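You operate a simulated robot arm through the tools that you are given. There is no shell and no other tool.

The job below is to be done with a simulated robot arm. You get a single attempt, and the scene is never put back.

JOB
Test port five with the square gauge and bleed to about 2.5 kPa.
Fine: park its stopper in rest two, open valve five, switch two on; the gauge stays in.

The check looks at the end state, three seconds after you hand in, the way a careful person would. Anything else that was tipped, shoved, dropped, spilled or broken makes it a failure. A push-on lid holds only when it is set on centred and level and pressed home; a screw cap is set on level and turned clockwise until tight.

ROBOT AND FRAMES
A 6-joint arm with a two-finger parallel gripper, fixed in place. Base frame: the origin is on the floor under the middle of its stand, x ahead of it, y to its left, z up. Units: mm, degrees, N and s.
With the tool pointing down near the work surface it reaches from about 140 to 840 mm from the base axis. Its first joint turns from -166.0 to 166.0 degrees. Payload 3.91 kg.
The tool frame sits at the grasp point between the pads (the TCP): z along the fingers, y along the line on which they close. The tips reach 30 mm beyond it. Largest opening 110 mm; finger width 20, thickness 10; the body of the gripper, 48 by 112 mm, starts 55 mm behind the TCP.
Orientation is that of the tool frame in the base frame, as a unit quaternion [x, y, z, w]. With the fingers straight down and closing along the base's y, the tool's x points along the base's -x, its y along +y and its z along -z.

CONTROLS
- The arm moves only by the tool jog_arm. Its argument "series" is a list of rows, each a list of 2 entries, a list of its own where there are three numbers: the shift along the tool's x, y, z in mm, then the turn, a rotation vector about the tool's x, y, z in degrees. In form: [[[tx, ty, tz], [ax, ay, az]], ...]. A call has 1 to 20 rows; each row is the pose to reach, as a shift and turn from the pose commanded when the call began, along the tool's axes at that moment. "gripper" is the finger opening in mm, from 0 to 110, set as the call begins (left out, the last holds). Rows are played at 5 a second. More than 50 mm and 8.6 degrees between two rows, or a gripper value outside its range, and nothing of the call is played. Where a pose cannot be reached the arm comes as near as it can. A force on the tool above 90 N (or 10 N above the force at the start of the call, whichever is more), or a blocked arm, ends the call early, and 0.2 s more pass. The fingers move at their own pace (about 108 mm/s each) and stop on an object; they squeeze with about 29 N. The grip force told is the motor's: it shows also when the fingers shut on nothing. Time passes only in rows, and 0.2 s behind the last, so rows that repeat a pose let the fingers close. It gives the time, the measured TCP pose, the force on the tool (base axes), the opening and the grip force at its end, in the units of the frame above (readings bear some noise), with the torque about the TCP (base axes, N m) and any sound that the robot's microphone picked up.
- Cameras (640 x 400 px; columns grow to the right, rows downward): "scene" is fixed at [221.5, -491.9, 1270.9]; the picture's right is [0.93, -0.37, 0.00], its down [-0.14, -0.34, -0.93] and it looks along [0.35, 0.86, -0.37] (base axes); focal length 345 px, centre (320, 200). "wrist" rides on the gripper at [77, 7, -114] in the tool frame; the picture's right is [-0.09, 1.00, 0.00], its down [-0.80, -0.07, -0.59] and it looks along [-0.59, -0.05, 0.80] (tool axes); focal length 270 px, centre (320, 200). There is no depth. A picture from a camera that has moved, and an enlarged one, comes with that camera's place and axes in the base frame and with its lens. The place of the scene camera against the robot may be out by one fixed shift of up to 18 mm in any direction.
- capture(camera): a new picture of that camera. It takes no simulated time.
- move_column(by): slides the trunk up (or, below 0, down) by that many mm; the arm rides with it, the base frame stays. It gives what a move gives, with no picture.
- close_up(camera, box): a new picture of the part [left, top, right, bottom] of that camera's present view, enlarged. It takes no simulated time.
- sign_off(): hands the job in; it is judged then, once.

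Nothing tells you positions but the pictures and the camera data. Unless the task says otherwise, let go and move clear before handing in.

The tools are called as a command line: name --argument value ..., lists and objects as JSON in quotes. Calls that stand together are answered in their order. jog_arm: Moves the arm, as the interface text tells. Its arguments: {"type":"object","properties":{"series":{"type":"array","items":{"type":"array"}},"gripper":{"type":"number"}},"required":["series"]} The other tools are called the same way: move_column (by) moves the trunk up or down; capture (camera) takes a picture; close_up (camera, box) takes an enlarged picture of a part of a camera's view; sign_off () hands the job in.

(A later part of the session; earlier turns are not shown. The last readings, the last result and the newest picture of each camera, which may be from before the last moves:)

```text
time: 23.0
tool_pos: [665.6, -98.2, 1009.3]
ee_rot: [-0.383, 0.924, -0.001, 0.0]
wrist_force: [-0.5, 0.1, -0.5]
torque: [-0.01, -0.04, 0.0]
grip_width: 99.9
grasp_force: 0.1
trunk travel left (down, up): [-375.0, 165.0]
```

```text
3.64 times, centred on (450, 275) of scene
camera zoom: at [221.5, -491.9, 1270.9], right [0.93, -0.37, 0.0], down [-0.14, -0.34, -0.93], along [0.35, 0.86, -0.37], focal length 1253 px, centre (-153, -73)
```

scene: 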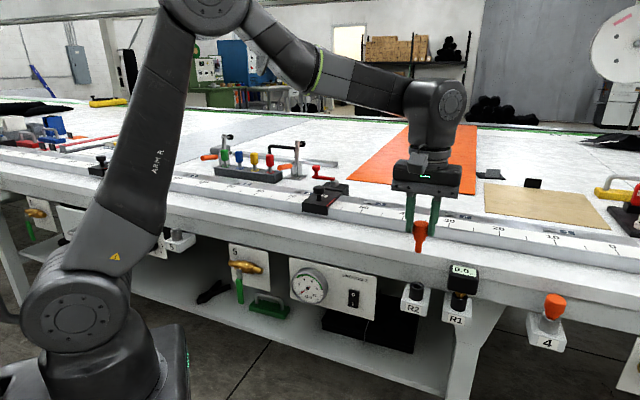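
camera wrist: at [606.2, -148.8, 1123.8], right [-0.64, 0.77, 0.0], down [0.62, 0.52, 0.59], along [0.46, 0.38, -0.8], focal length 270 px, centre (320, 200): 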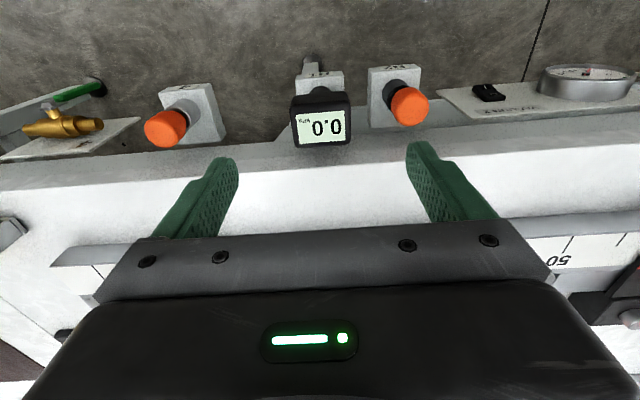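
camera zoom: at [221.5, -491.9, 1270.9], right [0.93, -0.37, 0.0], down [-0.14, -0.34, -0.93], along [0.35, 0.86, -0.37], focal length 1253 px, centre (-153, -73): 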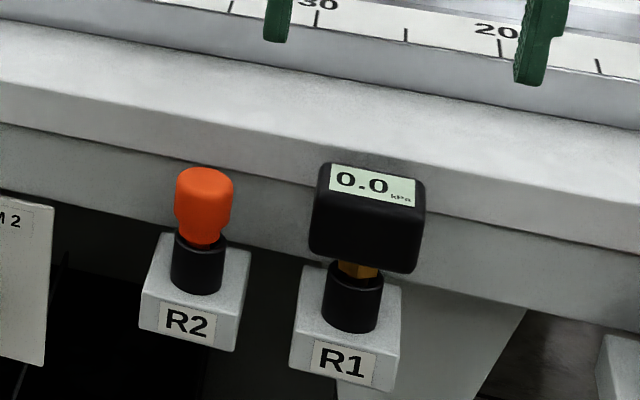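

The gauge box (about 48 mm wide, aligned with the bench) is centred under the tool. I'll descend with fingers at 76 mm, which stays clear of the stopper in R2, and check before gripping.

jog_arm --series '[[[0, 0.4, 25], [0, 0, 0]], [[0, 0.4, 50], [0, 0, 0]], [[0, 0.4, 68], [0, 0, 0]], [[0, 0.4, 68], [0, 0, 0]]]' --gripper 76

capture --camera "wrist"

close_up --camera "scene" --box '[400, 220, 500, 320]'

```text
time: 24.0
tool_pos: [663.5, -99.3, 940.8]
ee_rot: [-0.383, 0.924, 0.0, 0.0]
wrist_force: [-0.5, -0.1, -0.1]
torque: [0.0, 0.0, -0.01]
grip_width: 76.0
grasp_force: 0.0
trunk travel left (down, up): [-375.0, 165.0]
```

```text
taken
camera wrist: at [604.4, -148.9, 1054.5], right [-0.64, 0.77, 0.0], down [0.62, 0.52, 0.59], along [0.46, 0.38, -0.8], focal length 270 px, centre (320, 200)
```

wrist: 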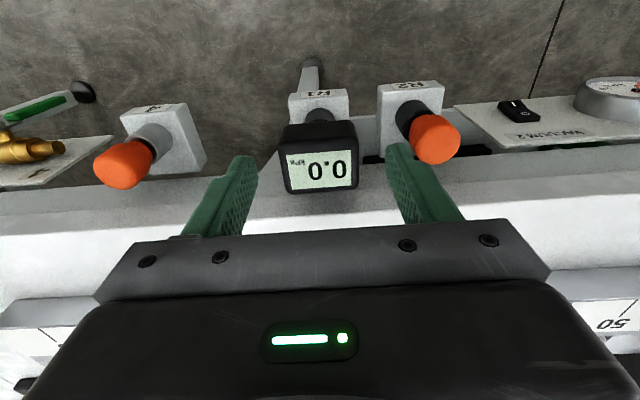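

```text
4.00 times, centred on (450, 270) of scene
camera zoom: at [221.5, -491.9, 1270.9], right [0.93, -0.37, 0.0], down [-0.14, -0.34, -0.93], along [0.35, 0.86, -0.37], focal length 1378 px, centre (-200, -80)
```

zoom: 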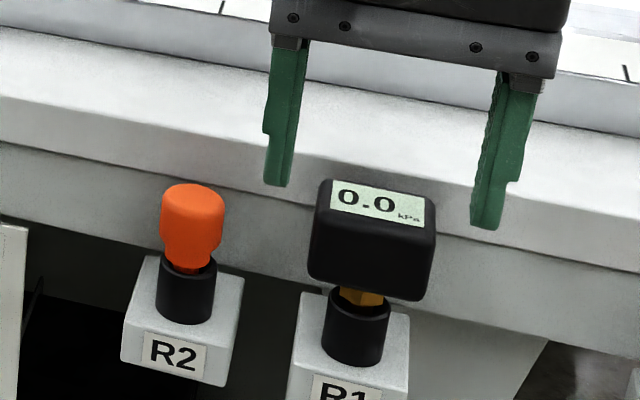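

jog_arm --series '[[[0, 0, 14], [0, 0, 0]], [[0, 0, 28], [0, 0, 0]], [[0, 0, 40], [0, 0, 0]], [[0, 0, 40], [0, 0, 0]]]'

close_up --camera "wrist" --box '[220, 100, 420, 240]'

close_up --camera "scene" --box '[420, 240, 500, 320]'

```text
time: 25.0
tool_pos: [662.6, -97.4, 899.4]
ee_rot: [-0.384, 0.923, 0.0, 0.0]
wrist_force: [-0.5, -0.7, -1.2]
torque: [0.02, -0.01, -0.03]
grip_width: 76.0
grasp_force: 0.1
trunk travel left (down, up): [-375.0, 165.0]
```

```text
2.86 times, centred on (320, 170) of wrist
camera zoom: at [603.9, -148.1, 1013.8], right [-0.64, 0.77, 0.0], down [0.62, 0.52, 0.59], along [0.46, 0.38, -0.8], focal length 772 px, centre (320, 286)
```

zoom: 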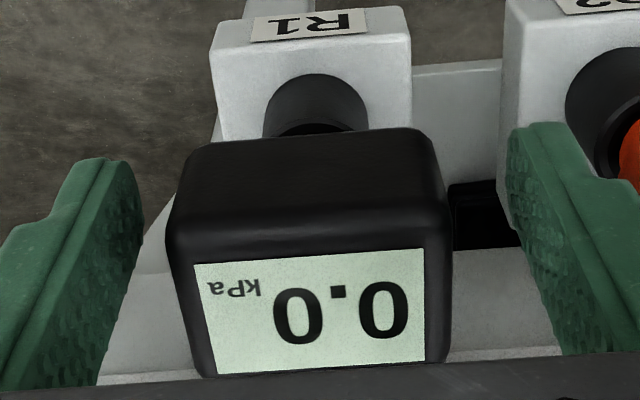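

```text
5.00 times, centred on (460, 280) of scene
camera zoom: at [221.5, -491.9, 1270.9], right [0.93, -0.37, 0.0], down [-0.14, -0.34, -0.93], along [0.35, 0.86, -0.37], focal length 1723 px, centre (-380, -200)
```

zoom: 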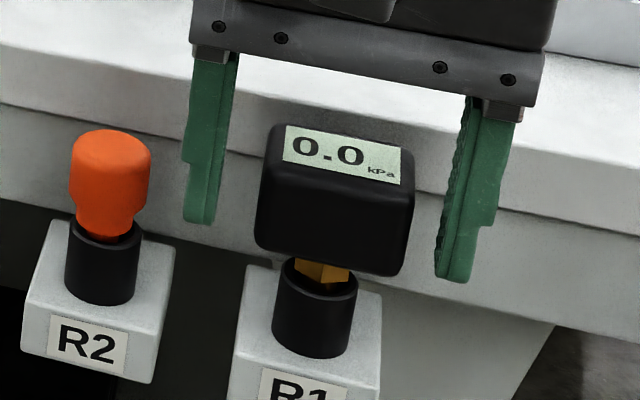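

The box sits about 2.5 mm off toward one finger, so I'll centre on it and then close.

jog_arm --series '[[[0, -1.3, 0], [0, 0, 0]], [[0, -2.5, 0], [0, 0, 0]], [[0, -2.5, 0], [0, 0, 0]]]'

jog_arm --series '[[[0, 0, 0], [0, 0, 0]], [[0, 0, 0], [0, 0, 0]], [[0, 0, 0], [0, 0, 0]]]' --gripper 54

close_up --camera "wrist" --box '[220, 100, 420, 240]'

```text
time: 25.8
tool_pos: [666.1, -99.9, 900.0]
ee_rot: [-0.383, 0.924, 0.0, -0.001]
wrist_force: [-1.0, 0.0, 0.4]
torque: [0.03, 0.01, 0.04]
grip_width: 75.8
grasp_force: 0.1
trunk travel left (down, up): [-375.0, 165.0]
```

```text
time: 26.6
tool_pos: [664.5, -99.8, 899.2]
ee_rot: [-0.383, 0.924, -0.001, 0.0]
wrist_force: [1.0, 0.4, -0.2]
torque: [-0.01, 0.01, 0.04]
grip_width: 54.0
grasp_force: 0.1
trunk travel left (down, up): [-375.0, 165.0]
```

```text
2.86 times, centred on (320, 170) of wrist
camera zoom: at [605.9, -150.1, 1014.1], right [-0.64, 0.77, 0.0], down [0.62, 0.52, 0.59], along [0.46, 0.38, -0.8], focal length 772 px, centre (320, 286)
```

zoom: 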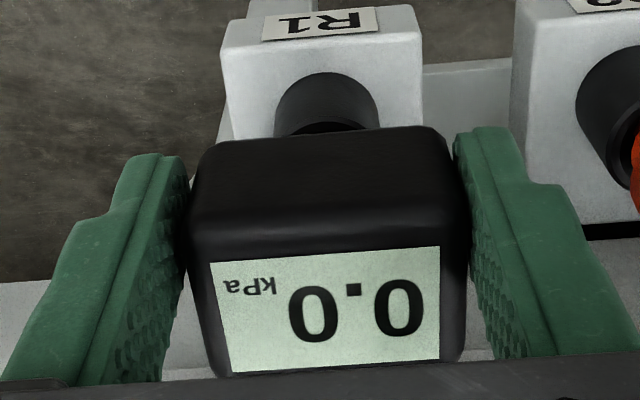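

jog_arm --series '[[[0, 0, 0], [0, 0, 0]], [[0, 0, 0], [0, 0, 0]], [[0, 0, 0], [0, 0, 0]]]' --gripper 35

close_up --camera "wrist" --box '[220, 100, 420, 240]'

```text
time: 27.4
tool_pos: [665.0, -100.2, 899.9]
ee_rot: [-0.384, 0.923, 0.0, 0.0]
wrist_force: [0.1, -0.5, -0.4]
torque: [0.02, 0.02, -0.01]
grip_width: 51.4
grasp_force: 28.7
trunk travel left (down, up): [-375.0, 165.0]
```

```text
2.86 times, centred on (320, 170) of wrist
camera zoom: at [605.8, -150.1, 1014.1], right [-0.64, 0.77, 0.0], down [0.62, 0.52, 0.59], along [0.46, 0.38, -0.8], focal length 772 px, centre (320, 286)
```

zoom: 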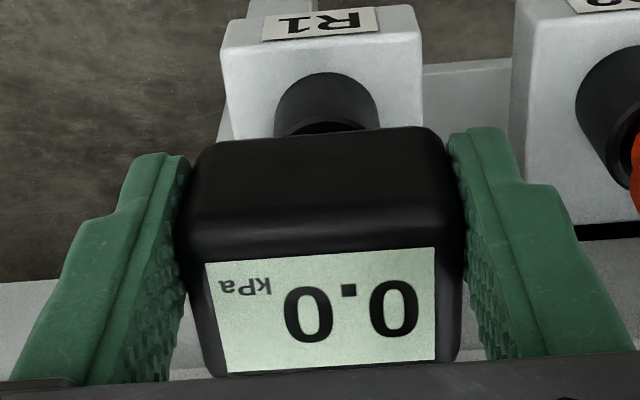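

Gauge gripped at 51.4 mm with no side load. Lifting it straight up.

jog_arm --series '[[[0, 0, -8], [0, 0, 0]], [[0, 0, -18], [0, 0, 0]], [[0, 0, -32], [0, 0, 0]], [[0, 0, -50], [0, 0, 0]], [[0, 0, -75], [0, 0, 0]], [[0, 0, -100], [0, 0, 0]], [[0, 0, -100], [0, 0, 0]]]'

capture --camera "wrist"

close_up --camera "scene" --box '[390, 180, 510, 320]'

```text
time: 29.0
tool_pos: [664.2, -100.0, 999.8]
ee_rot: [-0.383, 0.924, 0.0, 0.0]
wrist_force: [-0.4, -0.2, -1.2]
torque: [-0.01, 0.06, -0.03]
grip_width: 51.2
grasp_force: 29.6
trunk travel left (down, up): [-375.0, 165.0]
```

```text
taken
camera wrist: at [605.6, -150.4, 1115.2], right [-0.64, 0.77, 0.0], down [0.62, 0.52, 0.59], along [0.46, 0.38, -0.8], focal length 270 px, centre (320, 200)
```

wrist: 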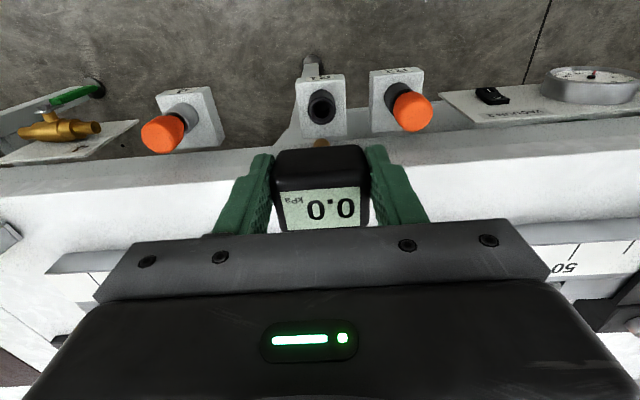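

```text
2.86 times, centred on (450, 250) of scene
camera zoom: at [221.5, -491.9, 1270.9], right [0.93, -0.37, 0.0], down [-0.14, -0.34, -0.93], along [0.35, 0.86, -0.37], focal length 985 px, centre (-51, 57)
```

zoom: 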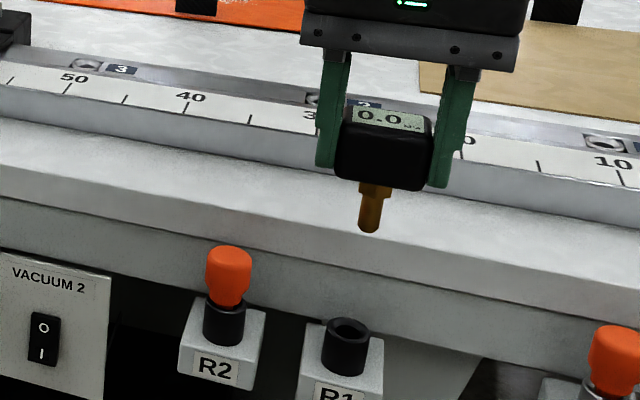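

I'll record exactly how R1's rim appears from this height, as a reference for lining up over port five.

close_up --camera "wrist" --box '[280, 70, 360, 120]'

close_up --camera "wrist" --box '[280, 100, 360, 150]'

close_up --camera "scene" --box '[425, 215, 475, 315]'

```text
8.00 times, centred on (320, 95) of wrist
camera zoom: at [605.6, -150.4, 1115.2], right [-0.64, 0.77, 0.0], down [0.62, 0.52, 0.59], along [0.46, 0.38, -0.8], focal length 2162 px, centre (320, 1040)
```

zoom: 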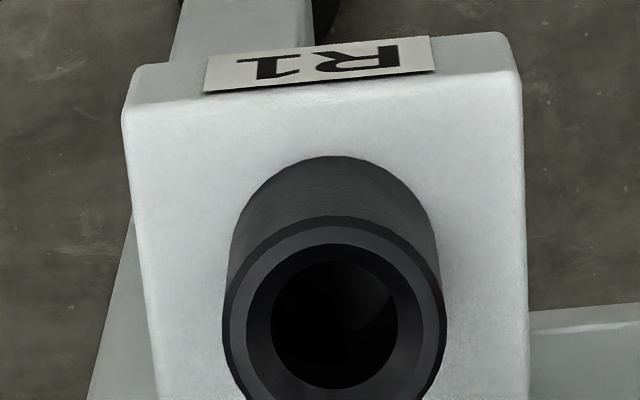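

```text
8.00 times, centred on (320, 125) of wrist
camera zoom: at [605.6, -150.4, 1115.2], right [-0.64, 0.77, 0.0], down [0.62, 0.52, 0.59], along [0.46, 0.38, -0.8], focal length 2162 px, centre (320, 800)
```

zoom: 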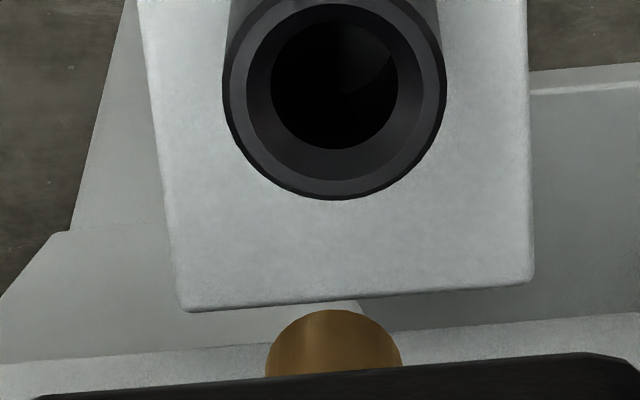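

```text
4.00 times, centred on (450, 265) of scene
camera zoom: at [221.5, -491.9, 1270.9], right [0.93, -0.37, 0.0], down [-0.14, -0.34, -0.93], along [0.35, 0.86, -0.37], focal length 1378 px, centre (-200, -60)
```

zoom: 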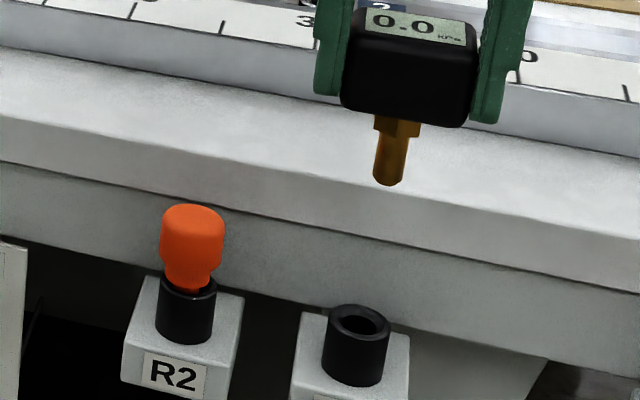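

The gauge is held straight. Now I'll carry it back along the bench to above port five at the same height.

jog_arm --series '[[[0, 20, 0], [0, 0, 0]], [[0, 55, 0], [0, 0, 0]], [[0, 95, 0], [0, 0, 0]], [[0, 137, 0], [0, 0, 0]], [[0, 180, 0], [0, 0, 0]], [[0, 223, 0], [0, 0, 0]], [[0, 266, 0], [0, 0, 0]], [[0, 309, 0], [0, 0, 0]], [[0, 352, 0], [0, 0, 0]], [[0, 395, 0], [0, 0, 0]], [[0, 438, 0], [0, 0, 0]], [[0, 481, 0], [0, 0, 0]], [[0, 524, 0], [0, 0, 0]], [[0, 567, 0], [0, 0, 0]], [[0, 610, 0], [0, 0, 0]], [[0, 653, 0], [0, 0, 0]], [[0, 690, 0], [0, 0, 0]], [[0, 711, 0], [0, 0, 0]], [[0, 711, 0], [0, 0, 0]]]'

jog_arm --series '[[[0, 0, 0], [0, 0, 0]]]'

close_up --camera "wrist" --box '[280, 70, 360, 120]'

close_up --camera "wrist" --box '[280, 100, 360, 150]'

close_up --camera "scene" --box '[130, 160, 230, 260]'

```text
time: 33.0
tool_pos: [162.4, 402.0, 999.3]
ee_rot: [-0.382, 0.924, 0.0, 0.0]
wrist_force: [0.3, -0.1, -0.6]
torque: [-0.01, 0.01, 0.02]
grip_width: 51.6
grasp_force: 28.8
trunk travel left (down, up): [-375.0, 165.0]
```

```text
time: 33.4
tool_pos: [161.9, 403.2, 999.8]
ee_rot: [-0.382, 0.924, 0.0, 0.0]
wrist_force: [-0.4, -0.7, -0.6]
torque: [-0.03, 0.01, 0.01]
grip_width: 51.6
grasp_force: 28.7
trunk travel left (down, up): [-375.0, 165.0]
```

```text
8.00 times, centred on (320, 95) of wrist
camera zoom: at [103.8, 353.0, 1114.1], right [-0.64, 0.77, 0.0], down [0.62, 0.52, 0.59], along [0.46, 0.38, -0.8], focal length 2162 px, centre (320, 1040)
```

zoom: 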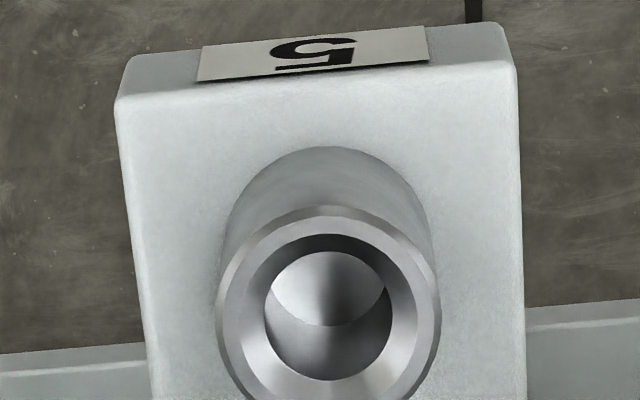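

```text
8.00 times, centred on (320, 125) of wrist
camera zoom: at [103.8, 353.0, 1114.1], right [-0.64, 0.77, 0.0], down [0.62, 0.52, 0.59], along [0.46, 0.38, -0.8], focal length 2162 px, centre (320, 800)
```

zoom: 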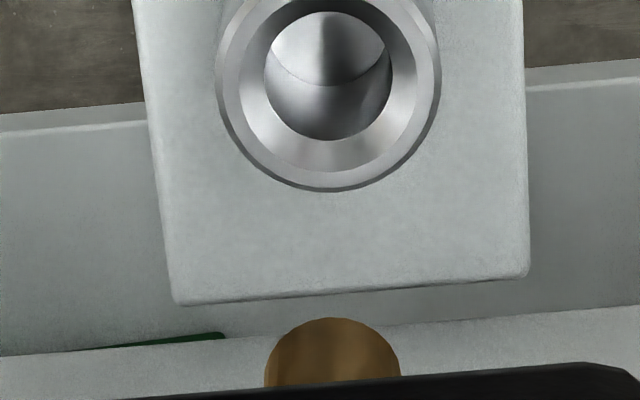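

```text
4.00 times, centred on (180, 210) of scene
camera zoom: at [221.5, -491.9, 1270.9], right [0.93, -0.37, 0.0], down [-0.14, -0.34, -0.93], along [0.35, 0.86, -0.37], focal length 1378 px, centre (880, 160)
```

zoom: 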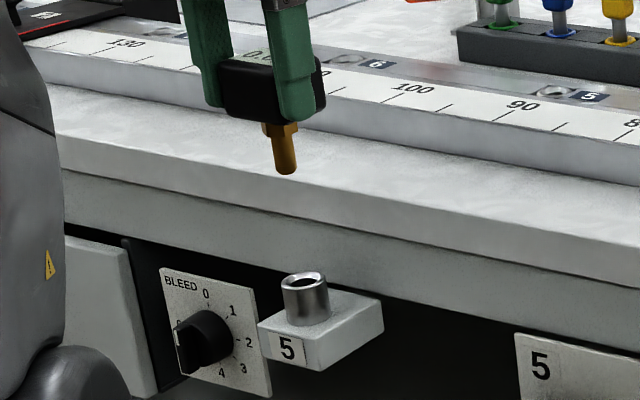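

The port rim is within about 1–2 mm of the reference. I'll shift outward about 1.5 mm, lower to just above the rim and check again.

jog_arm --series '[[[1.5, 0, 20], [0, 0, 0]], [[1.5, 0, 42], [0, 0, 0]], [[1.5, 0, 58], [0, 0, 0]], [[1.5, 0, 68], [0, 0, 0]], [[1.5, 0, 68], [0, 0, 0]]]'

close_up --camera "wrist" --box '[280, 100, 360, 150]'

close_up --camera "scene" --box '[155, 200, 195, 240]'

capture --camera "wrist"

```text
time: 34.6
tool_pos: [160.7, 402.7, 932.2]
ee_rot: [-0.383, 0.924, 0.0, 0.001]
wrist_force: [0.4, -0.4, 0.1]
torque: [-0.03, 0.0, 0.01]
grip_width: 51.4
grasp_force: 28.7
trunk travel left (down, up): [-375.0, 165.0]
```

```text
8.00 times, centred on (320, 125) of wrist
camera zoom: at [102.4, 352.2, 1046.2], right [-0.64, 0.77, 0.0], down [0.62, 0.52, 0.59], along [0.46, 0.38, -0.8], focal length 2162 px, centre (320, 800)
```

zoom: 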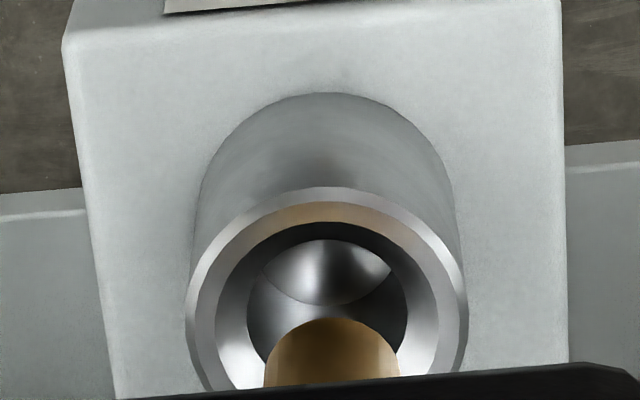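

```text
10.00 times, centred on (175, 220) of scene
camera zoom: at [221.5, -491.9, 1270.9], right [0.93, -0.37, 0.0], down [-0.14, -0.34, -0.93], along [0.35, 0.86, -0.37], focal length 3446 px, centre (1770, 0)
```

zoom: 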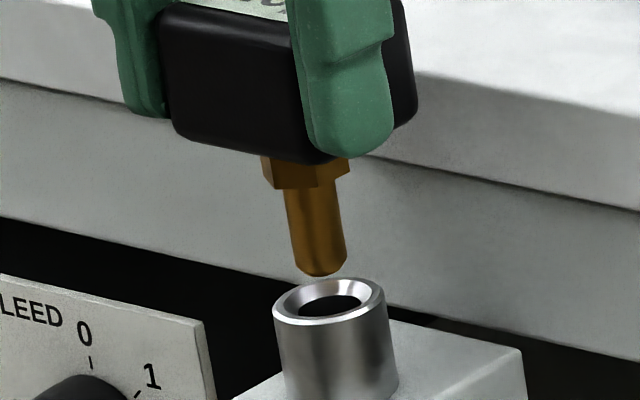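

```text
taken
camera wrist: at [102.4, 352.2, 1046.2], right [-0.64, 0.77, 0.0], down [0.62, 0.52, 0.59], along [0.46, 0.38, -0.8], focal length 270 px, centre (320, 200)
```

wrist: 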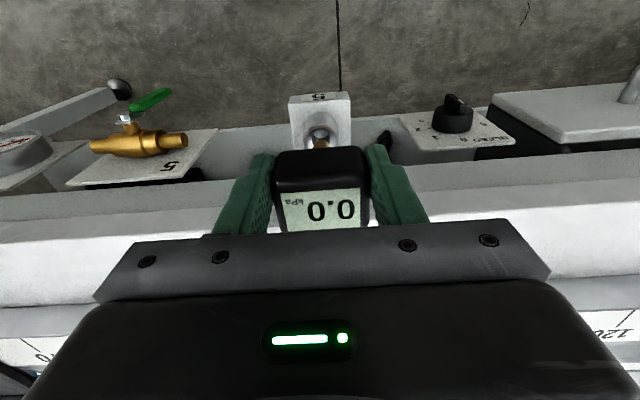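

jog_arm --series '[[[0.8, -0.6, 3], [0, 0, 0]], [[0.8, -0.6, 6.5], [0, 0, 0]], [[0.8, -0.6, 6.5], [0, 0, 0]]]'

close_up --camera "wrist" --box '[280, 110, 360, 160]'

close_up --camera "scene" --box '[165, 205, 195, 235]'

```text
time: 35.4
tool_pos: [161.4, 401.5, 924.8]
ee_rot: [-0.383, 0.924, 0.0, 0.0]
wrist_force: [-1.1, -0.1, -0.6]
torque: [0.0, 0.01, -0.01]
grip_width: 51.6
grasp_force: 28.9
trunk travel left (down, up): [-375.0, 165.0]
```

```text
8.00 times, centred on (320, 135) of wrist
camera zoom: at [101.9, 350.7, 1040.2], right [-0.64, 0.77, 0.0], down [0.62, 0.52, 0.59], along [0.46, 0.38, -0.8], focal length 2162 px, centre (320, 720)
```

zoom: 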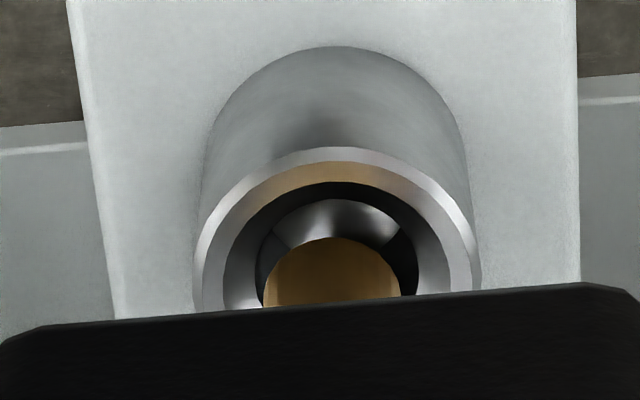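

```text
13.33 times, centred on (180, 220) of scene
camera zoom: at [221.5, -491.9, 1270.9], right [0.93, -0.37, 0.0], down [-0.14, -0.34, -0.93], along [0.35, 0.86, -0.37], focal length 4595 px, centre (2187, -67)
```

zoom: 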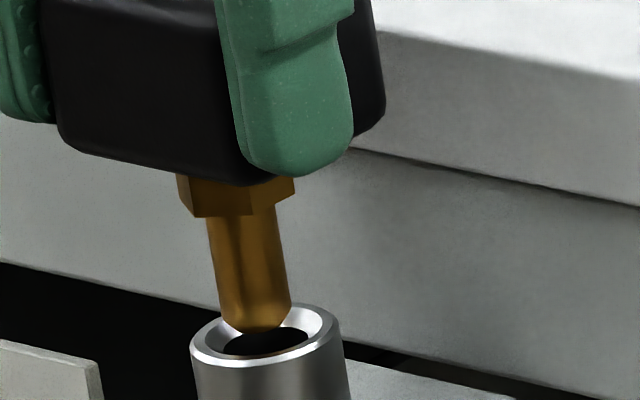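

close_up --camera "wrist" --box '[220, 100, 420, 240]'

close_up --camera "scene" --box '[145, 180, 215, 250]'

```text
2.86 times, centred on (320, 170) of wrist
camera zoom: at [101.9, 350.7, 1040.2], right [-0.64, 0.77, 0.0], down [0.62, 0.52, 0.59], along [0.46, 0.38, -0.8], focal length 772 px, centre (320, 286)
```

zoom: 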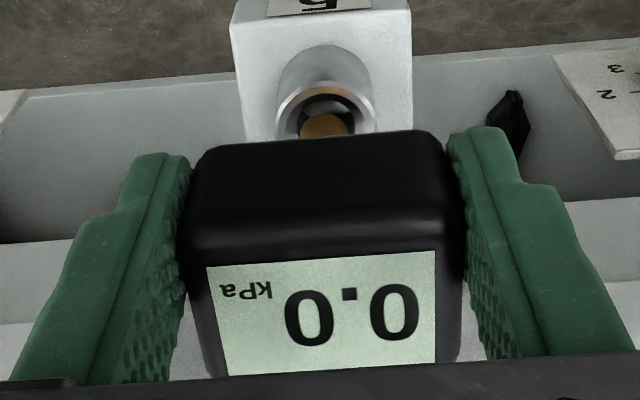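

```text
5.71 times, centred on (180, 215) of scene
camera zoom: at [221.5, -491.9, 1270.9], right [0.93, -0.37, 0.0], down [-0.14, -0.34, -0.93], along [0.35, 0.86, -0.37], focal length 1969 px, centre (1120, 114)
```

zoom: 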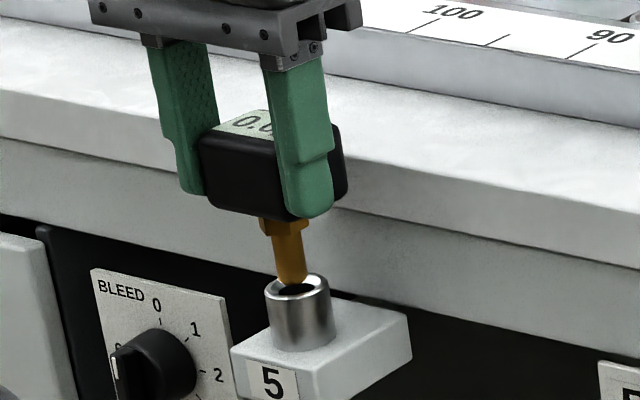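

The stem is centred over the port to within about a millimetre and the socket has a wide chamfer. I'll lower into it in small steps, watching force.

jog_arm --series '[[[0, 0, 2.5], [0, 0, 0]], [[0, 0, 5.5], [0, 0, 0]], [[0, 0, 5.5], [0, 0, 0]]]'

close_up --camera "wrist" --box '[280, 110, 360, 160]'

close_up --camera "scene" --box '[165, 205, 195, 235]'

```text
time: 36.2
tool_pos: [160.6, 401.2, 919.2]
ee_rot: [-0.384, 0.923, 0.0, 0.0]
wrist_force: [0.3, -0.1, -0.3]
torque: [-0.04, 0.02, 0.01]
grip_width: 51.6
grasp_force: 28.9
trunk travel left (down, up): [-375.0, 165.0]
```

```text
8.00 times, centred on (320, 135) of wrist
camera zoom: at [102.3, 350.9, 1034.1], right [-0.64, 0.77, 0.0], down [0.62, 0.52, 0.59], along [0.46, 0.38, -0.8], focal length 2162 px, centre (320, 720)
```

zoom: 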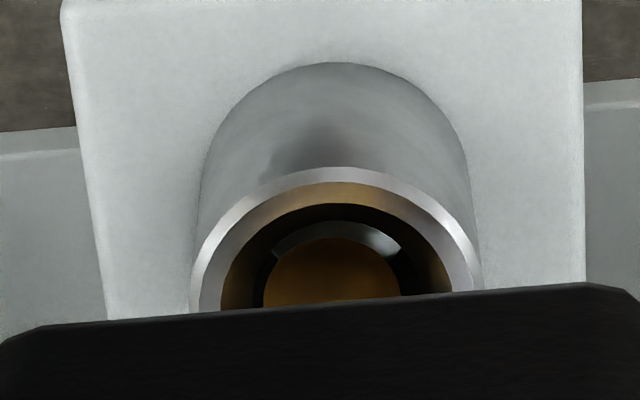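

```text
13.33 times, centred on (180, 220) of scene
camera zoom: at [221.5, -491.9, 1270.9], right [0.93, -0.37, 0.0], down [-0.14, -0.34, -0.93], along [0.35, 0.86, -0.37], focal length 4595 px, centre (2187, -67)
```

zoom: 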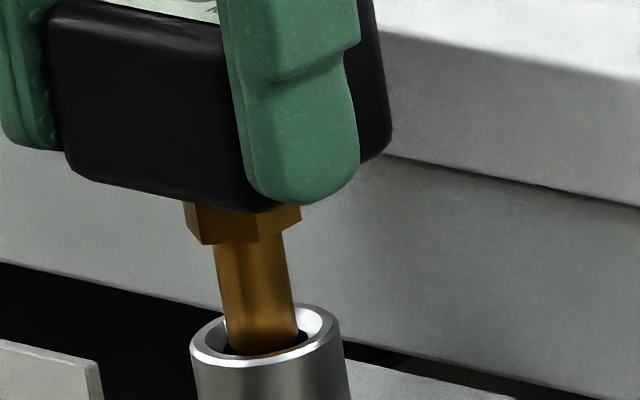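

jog_arm --series '[[[0, 0, 3], [0, 0, 0]], [[0, 0, 6], [0, 0, 0]], [[0, 0, 9], [0, 0, 0]], [[0, 0, 9], [0, 0, 0]]]'

close_up --camera "scene" --box '[155, 200, 195, 240]'

```text
time: 37.2
tool_pos: [161.3, 401.1, 912.2]
ee_rot: [-0.383, 0.924, 0.0, 0.0]
wrist_force: [0.8, -0.5, -0.8]
torque: [-0.02, 0.03, -0.03]
grip_width: 51.4
grasp_force: 28.8
trunk travel left (down, up): [-375.0, 165.0]
```

```text
10.00 times, centred on (175, 220) of scene
camera zoom: at [221.5, -491.9, 1270.9], right [0.93, -0.37, 0.0], down [-0.14, -0.34, -0.93], along [0.35, 0.86, -0.37], focal length 3446 px, centre (1770, 0)
```

zoom: 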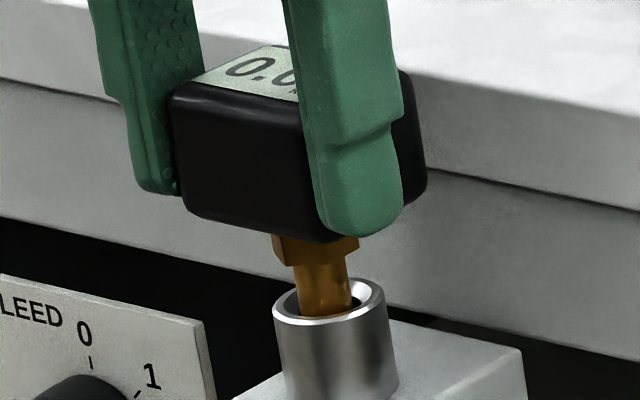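

jog_arm --series '[[[0, 0, 3], [0, 0, 0]], [[0, 0, 6], [0, 0, 0]], [[0, 0, 8], [0, 0, 0]], [[0, 0, 8], [0, 0, 0]]]'

jog_arm --series '[[[0, 0, 1], [0, 0, 0]], [[0, 0, 2], [0, 0, 0]], [[0, 0, 2], [0, 0, 0]]]'

close_up --camera "scene" --box '[155, 200, 195, 240]'

```text
time: 38.2
tool_pos: [160.7, 401.1, 904.3]
ee_rot: [-0.383, 0.924, 0.0, -0.001]
wrist_force: [0.3, 1.1, -0.7]
torque: [-0.03, 0.0, 0.0]
grip_width: 51.7
grasp_force: 28.8
trunk travel left (down, up): [-375.0, 165.0]
```

```text
time: 39.0
tool_pos: [161.3, 401.1, 900.6]
ee_rot: [-0.384, 0.923, -0.001, 0.0]
wrist_force: [1.7, -0.3, 0.8]
torque: [0.04, -0.11, 0.0]
grip_width: 51.5
grasp_force: 29.1
trunk travel left (down, up): [-375.0, 165.0]
```

```text
10.00 times, centred on (175, 220) of scene
camera zoom: at [221.5, -491.9, 1270.9], right [0.93, -0.37, 0.0], down [-0.14, -0.34, -0.93], along [0.35, 0.86, -0.37], focal length 3446 px, centre (1770, 0)
```

zoom: 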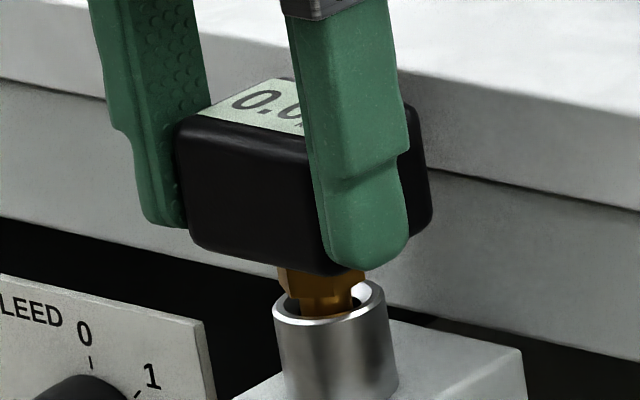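

jog_arm --series '[[[0, 0, 0.7], [0, 0, 0]], [[0, 0, 1.2], [0, 0, 0]], [[0, 0, 1.2], [0, 0, 0]]]'

jog_arm --series '[[[0, 0, 0.7], [0, 0, 0]], [[0, 0, 1.2], [0, 0, 0]], [[0, 0, 1.2], [0, 0, 0]]]'

close_up --camera "scene" --box '[155, 200, 195, 240]'

close_up --camera "wrist" --box '[220, 100, 420, 240]'

```text
time: 39.8
tool_pos: [160.5, 400.1, 900.1]
ee_rot: [-0.384, 0.923, 0.0, 0.0]
wrist_force: [0.9, 0.7, 1.0]
torque: [0.12, -0.1, 0.0]
grip_width: 51.5
grasp_force: 29.2
trunk travel left (down, up): [-375.0, 165.0]
```

```text
time: 40.6
tool_pos: [161.7, 400.3, 899.1]
ee_rot: [-0.382, 0.924, 0.0, 0.0]
wrist_force: [3.1, -1.3, 6.9]
torque: [-0.09, -0.27, -0.02]
grip_width: 51.5
grasp_force: 28.4
trunk travel left (down, up): [-375.0, 165.0]
```

```text
10.00 times, centred on (175, 220) of scene
camera zoom: at [221.5, -491.9, 1270.9], right [0.93, -0.37, 0.0], down [-0.14, -0.34, -0.93], along [0.35, 0.86, -0.37], focal length 3446 px, centre (1770, 0)
```

zoom: 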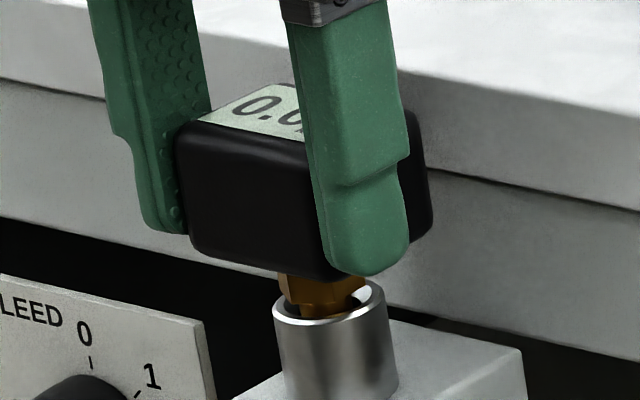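

```text
2.86 times, centred on (320, 170) of wrist
camera zoom: at [101.7, 350.1, 1013.9], right [-0.64, 0.77, 0.0], down [0.62, 0.52, 0.59], along [0.46, 0.38, -0.8], focal length 772 px, centre (320, 286)
```

zoom: 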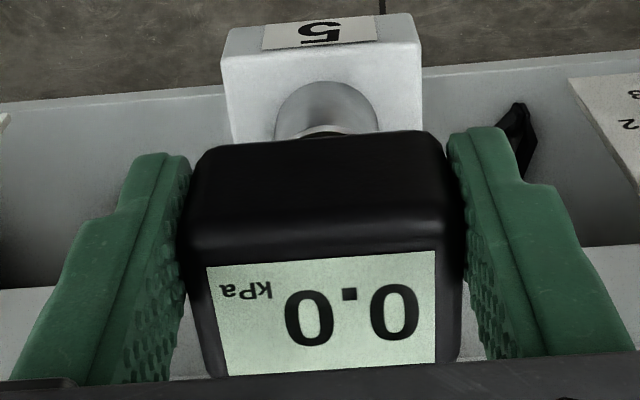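

jog_arm --series '[[[0, 0, 0.8], [0, 0, 0]], [[0, 0, 1.6], [0, 0, 0]], [[0, 0, 1.6], [0, 0, 0]]]'

close_up --camera "scene" --box '[155, 200, 195, 240]'

```text
time: 41.4
tool_pos: [160.3, 400.4, 899.4]
ee_rot: [-0.383, 0.924, 0.002, 0.001]
wrist_force: [0.9, -1.3, 30.9]
torque: [0.13, -0.3, 0.01]
grip_width: 52.1
grasp_force: 29.0
trunk travel left (down, up): [-375.0, 165.0]
```

```text
10.00 times, centred on (175, 220) of scene
camera zoom: at [221.5, -491.9, 1270.9], right [0.93, -0.37, 0.0], down [-0.14, -0.34, -0.93], along [0.35, 0.86, -0.37], focal length 3446 px, centre (1770, 0)
```

zoom: 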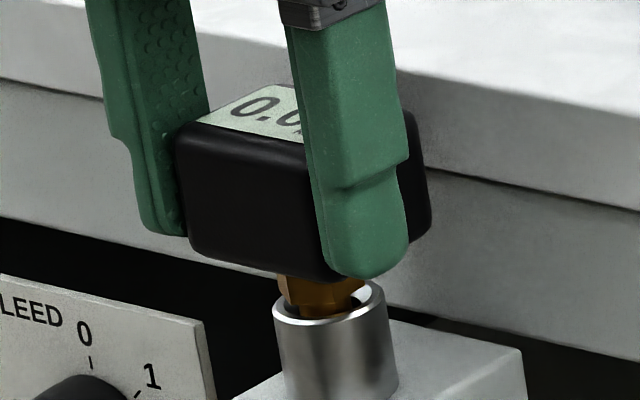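

The gauge is hard seated (30 N with no more travel). I'll relax, open, and rise off it.

jog_arm --series '[[[0, 0, -1], [0, 0, 0]], [[0, 0, -2], [0, 0, 0]], [[0, 0, -2], [0, 0, 0]]]'

jog_arm --series '[[[0, 0, 0], [0, 0, 0]], [[0, 0, 0], [0, 0, 0]], [[0, 0, 0], [0, 0, 0]]]' --gripper 72

close_up --camera "wrist" --box '[220, 100, 420, 240]'

close_up --camera "scene" --box '[155, 200, 195, 240]'

```text
time: 42.2
tool_pos: [161.2, 400.1, 898.3]
ee_rot: [-0.383, 0.924, -0.001, 0.0]
wrist_force: [3.0, 2.6, 11.8]
torque: [0.26, -0.28, -0.02]
grip_width: 51.5
grasp_force: 29.2
trunk travel left (down, up): [-375.0, 165.0]
```

```text
time: 43.0
tool_pos: [160.4, 399.4, 898.5]
ee_rot: [-0.384, 0.923, 0.0, 0.0]
wrist_force: [0.4, -0.1, -0.1]
torque: [0.0, 0.01, 0.01]
grip_width: 72.2
grasp_force: 0.0
trunk travel left (down, up): [-375.0, 165.0]
```

```text
2.86 times, centred on (320, 170) of wrist
camera zoom: at [101.3, 350.5, 1013.5], right [-0.64, 0.77, 0.0], down [0.62, 0.52, 0.59], along [0.46, 0.38, -0.8], focal length 772 px, centre (320, 286)
```

zoom: 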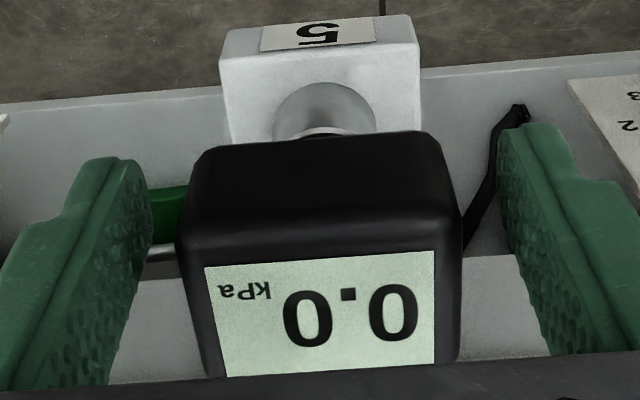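

```text
10.00 times, centred on (175, 220) of scene
camera zoom: at [221.5, -491.9, 1270.9], right [0.93, -0.37, 0.0], down [-0.14, -0.34, -0.93], along [0.35, 0.86, -0.37], focal length 3446 px, centre (1770, 0)
```

zoom: 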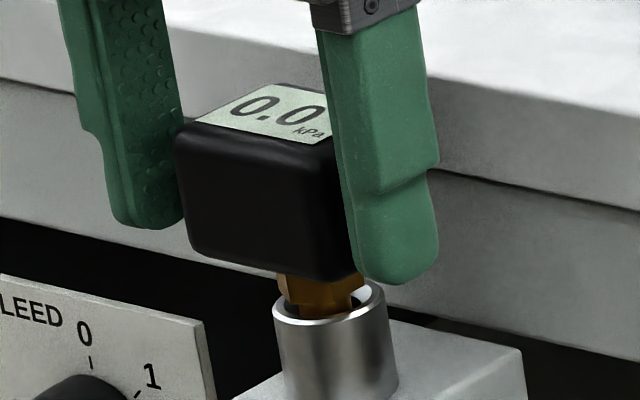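

The gauge stands in port five, released. I'll rise, back away outward and tilt the tool 45° so the wrist camera looks frontally at the bleed knob and valve.

jog_arm --series '[[[0, 0, -20], [0, 0, 0]], [[0, 0, -50], [0, 0, 0]], [[0, 0, -85], [0, 0, 0]], [[0, 0, -110], [0, 0, 0]], [[25, 0, -110], [0, 0, 0]], [[50, 0, -110], [0, -7.5, 0]], [[75, 0, -110], [0, -15, 0]], [[100, 0, -105], [0, -22.5, 0]], [[110, 0, -90], [0, -30, 0]], [[115, 0, -70], [0, -37.5, 0]], [[115, 0, -50], [0, -45, 0]], [[115, 0, -50], [0, -45, 0]]]'

capture --camera "wrist"

capture --camera "scene"

```text
time: 45.6
tool_pos: [79.1, 319.9, 948.5]
ee_rot: [-0.354, 0.853, 0.146, 0.353]
wrist_force: [0.8, 0.1, -0.6]
torque: [-0.03, -0.01, -0.05]
grip_width: 72.2
grasp_force: 0.0
trunk travel left (down, up): [-375.0, 165.0]
```

```text
taken
camera wrist: at [-21.7, 228.0, 974.9], right [-0.66, 0.75, 0.06], down [0.15, 0.05, 0.99], along [0.73, 0.66, -0.15], focal length 270 px, centre (320, 200)
```

wrist: 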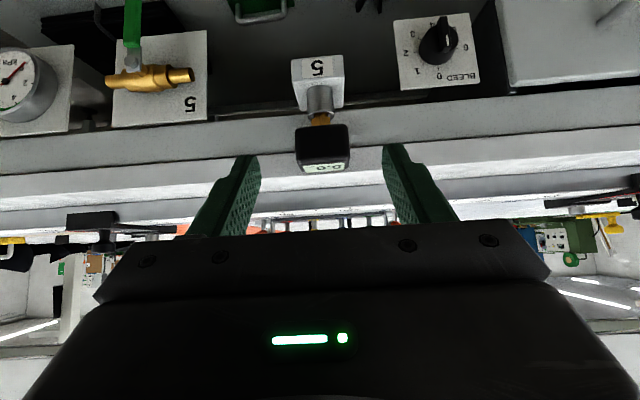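

```text
taken
```

scene: 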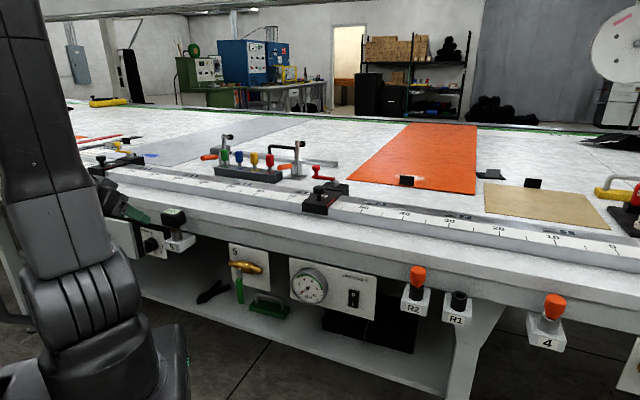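

close_up --camera "wrist" --box '[380, 0, 500, 100]'

close_up --camera "wrist" --box '[90, 0, 230, 130]'

close_up --camera "scene" --box '[130, 195, 200, 265]'

```text
4.00 times, centred on (440, 50) of wrist
camera zoom: at [-21.7, 228.0, 974.9], right [-0.66, 0.75, 0.06], down [0.15, 0.05, 0.99], along [0.73, 0.66, -0.15], focal length 1081 px, centre (-160, 800)
```

zoom: 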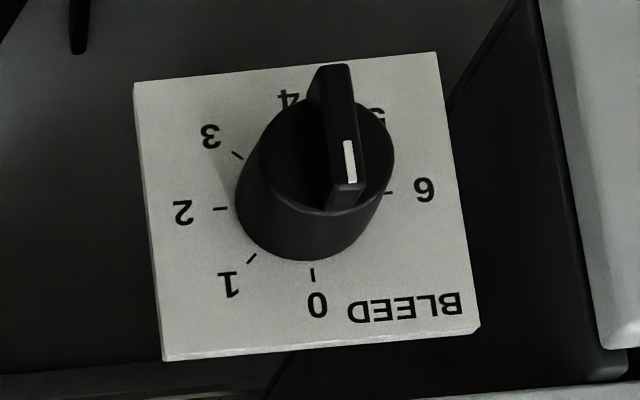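

```text
3.08 times, centred on (160, 65) of wrist
camera zoom: at [-21.7, 228.0, 974.9], right [-0.66, 0.75, 0.06], down [0.15, 0.05, 0.99], along [0.73, 0.66, -0.15], focal length 832 px, centre (812, 615)
```

zoom: 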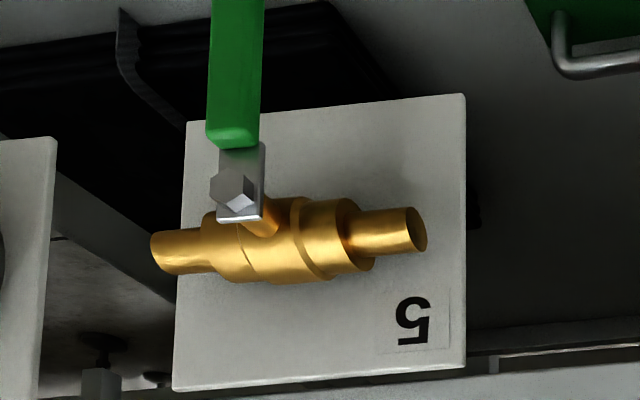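

```text
5.71 times, centred on (165, 230) of scene
camera zoom: at [221.5, -491.9, 1270.9], right [0.93, -0.37, 0.0], down [-0.14, -0.34, -0.93], along [0.35, 0.86, -0.37], focal length 1969 px, centre (1206, 29)
```

zoom: 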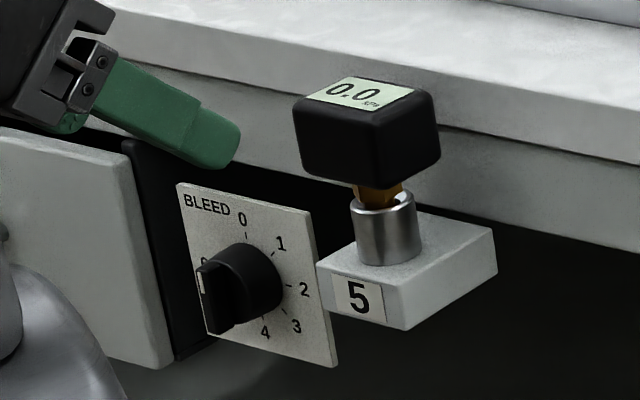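

The bleed knob's mark points at 0, and the valve handle hangs straight down from a nut near (299, 260, 775), so it's across the pipe and closed. I'll raise the trunk for arm room, close the fingers into a push rod and move in front of the valve with the tool tilted 45°.

move_column --by 120

jog_arm --series '[[[20, -20, 20], [0, 0, 0]], [[40, -50, 45], [0, 0, 0]], [[60, -85, 70], [0, 0, 0]], [[80, -120, 95], [0, 0, 0]], [[100, -150, 120], [0, 0, 0]], [[106, -165, 132], [0, 0, 0]], [[106, -165, 132], [0, 0, 0]]]' --gripper 0

capture --camera "wrist"

capture --camera "scene"

```text
time: 47.1
tool_pos: [78.4, 320.5, 1069.2]
ee_rot: [-0.354, 0.853, 0.147, 0.353]
wrist_force: [0.3, 0.9, 0.3]
torque: [-0.03, 0.02, 0.0]
grip_width: 72.2
grasp_force: 0.1
trunk travel left (down, up): [-495.0, 45.0]
```

```text
time: 48.9
tool_pos: [182.3, 311.8, 1020.7]
ee_rot: [-0.339, 0.837, 0.182, 0.388]
wrist_force: [-0.1, 1.0, 0.3]
torque: [0.01, -0.01, -0.02]
grip_width: 0.0
grasp_force: 28.9
out of reach, approached as far as the arm can: row 3, 4, 5, 6, 7
trunk travel left (down, up): [-495.0, 45.0]
stopped in row 7: the arm was blocked; the commanded pose is now the measured one
```

```text
taken
camera wrist: at [81.1, 217.9, 1034.5], right [-0.67, 0.74, 0.11], down [0.11, -0.05, 0.99], along [0.74, 0.67, -0.05], focal length 270 px, centre (320, 200)
```

wrist: 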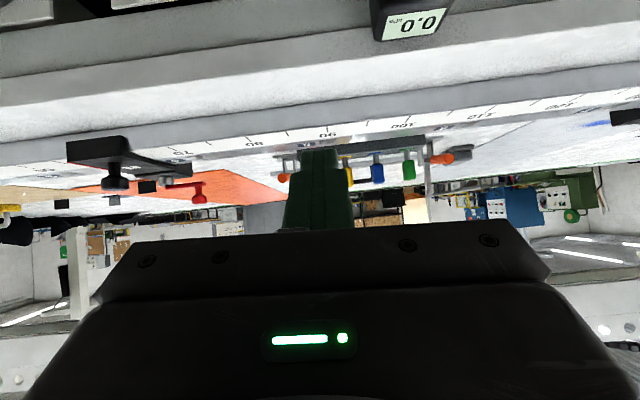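

```text
taken
```

scene: 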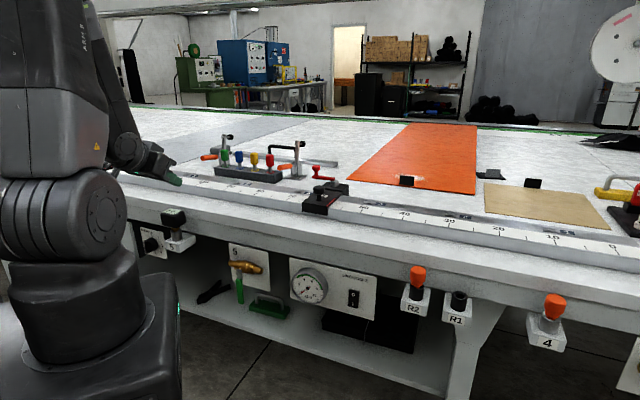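

That tilted pose is too close in at that height. I'll go back to a vertical tool in front of the valve first, then descend and tilt lower down where there's room.

jog_arm --series '[[[2, -10, 1], [0.3, 6.3, -0.1]], [[4, -20, 2], [0.6, 12.7, -0.2]], [[6, -31, 3], [0.9, 19.0, -0.3]], [[8, -41, 4], [1.2, 25.4, -0.4]], [[10, -52, 5], [1.5, 31.7, -0.5]], [[12, -62, 6], [1.8, 38.0, -0.6]], [[14, -72, 7], [2.1, 44.4, -0.7]], [[16.4, -82.4, 7.3], [2.36, 50.7, -0.84]], [[16.4, -82.4, 7.3], [2.36, 50.7, -0.84]]]'

capture --camera "scene"

capture --camera "wrist"

```text
time: 50.9
tool_pos: [236.7, 250.5, 1001.0]
ee_rot: [-0.383, 0.924, -0.002, -0.001]
wrist_force: [0.0, 0.9, -0.3]
torque: [0.05, -0.01, 0.01]
grip_width: 0.0
grasp_force: 28.4
out of reach, approached as far as the arm can: row 4, 5
trunk travel left (down, up): [-495.0, 45.0]
```

```text
taken
```

scene: 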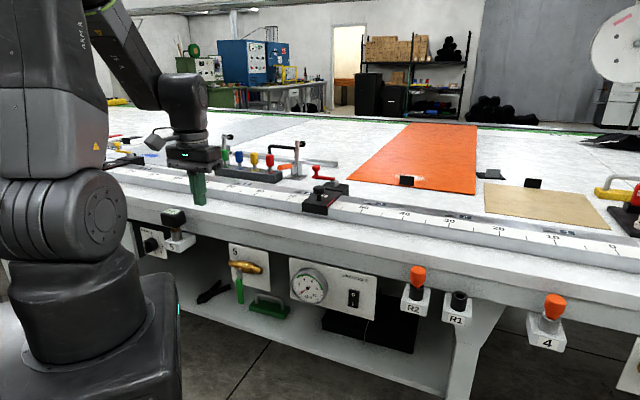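

```text
taken
camera wrist: at [178.0, 200.7, 1115.5], right [-0.64, 0.77, 0.0], down [0.62, 0.52, 0.59], along [0.45, 0.38, -0.81], focal length 270 px, centre (320, 200)
```

wrist: 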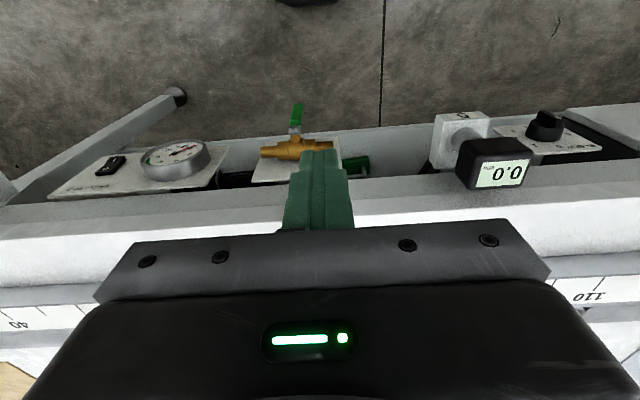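

Vertical tool is in front of the valve at n≈345. I'll descend to about z 800, then tilt.

jog_arm --series '[[[0, 0, 40], [0, 0, 0]], [[0, 0, 80], [0, 0, 0]], [[0, 0, 120], [0, 0, 0]], [[0, 0, 160], [0, 0, 0]], [[0, 0, 200], [0, 0, 0]], [[0, 0, 200], [0, 0, 0]]]'

capture --camera "wrist"

capture --camera "scene"

```text
time: 52.3
tool_pos: [236.0, 249.2, 799.6]
ee_rot: [-0.382, 0.924, -0.001, 0.0]
wrist_force: [-0.1, 0.0, 0.1]
torque: [0.01, 0.03, 0.01]
grip_width: 0.0
grasp_force: 29.4
trunk travel left (down, up): [-495.0, 45.0]
```

```text
taken
camera wrist: at [177.6, 199.4, 914.9], right [-0.64, 0.77, 0.0], down [0.62, 0.52, 0.59], along [0.46, 0.38, -0.81], focal length 270 px, centre (320, 200)
```

wrist: 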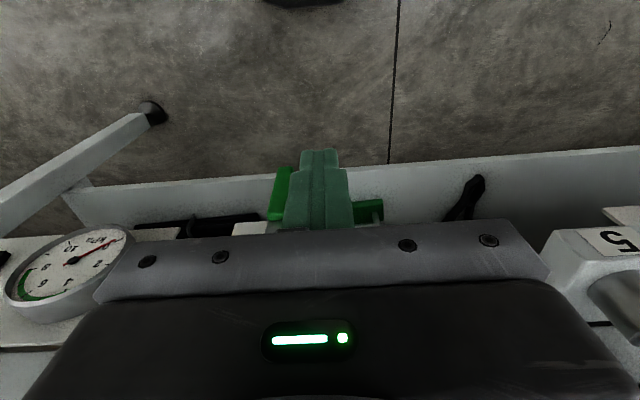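

```text
taken
```

scene: 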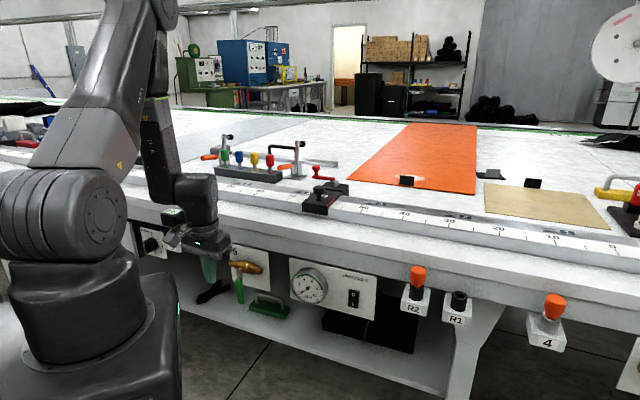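

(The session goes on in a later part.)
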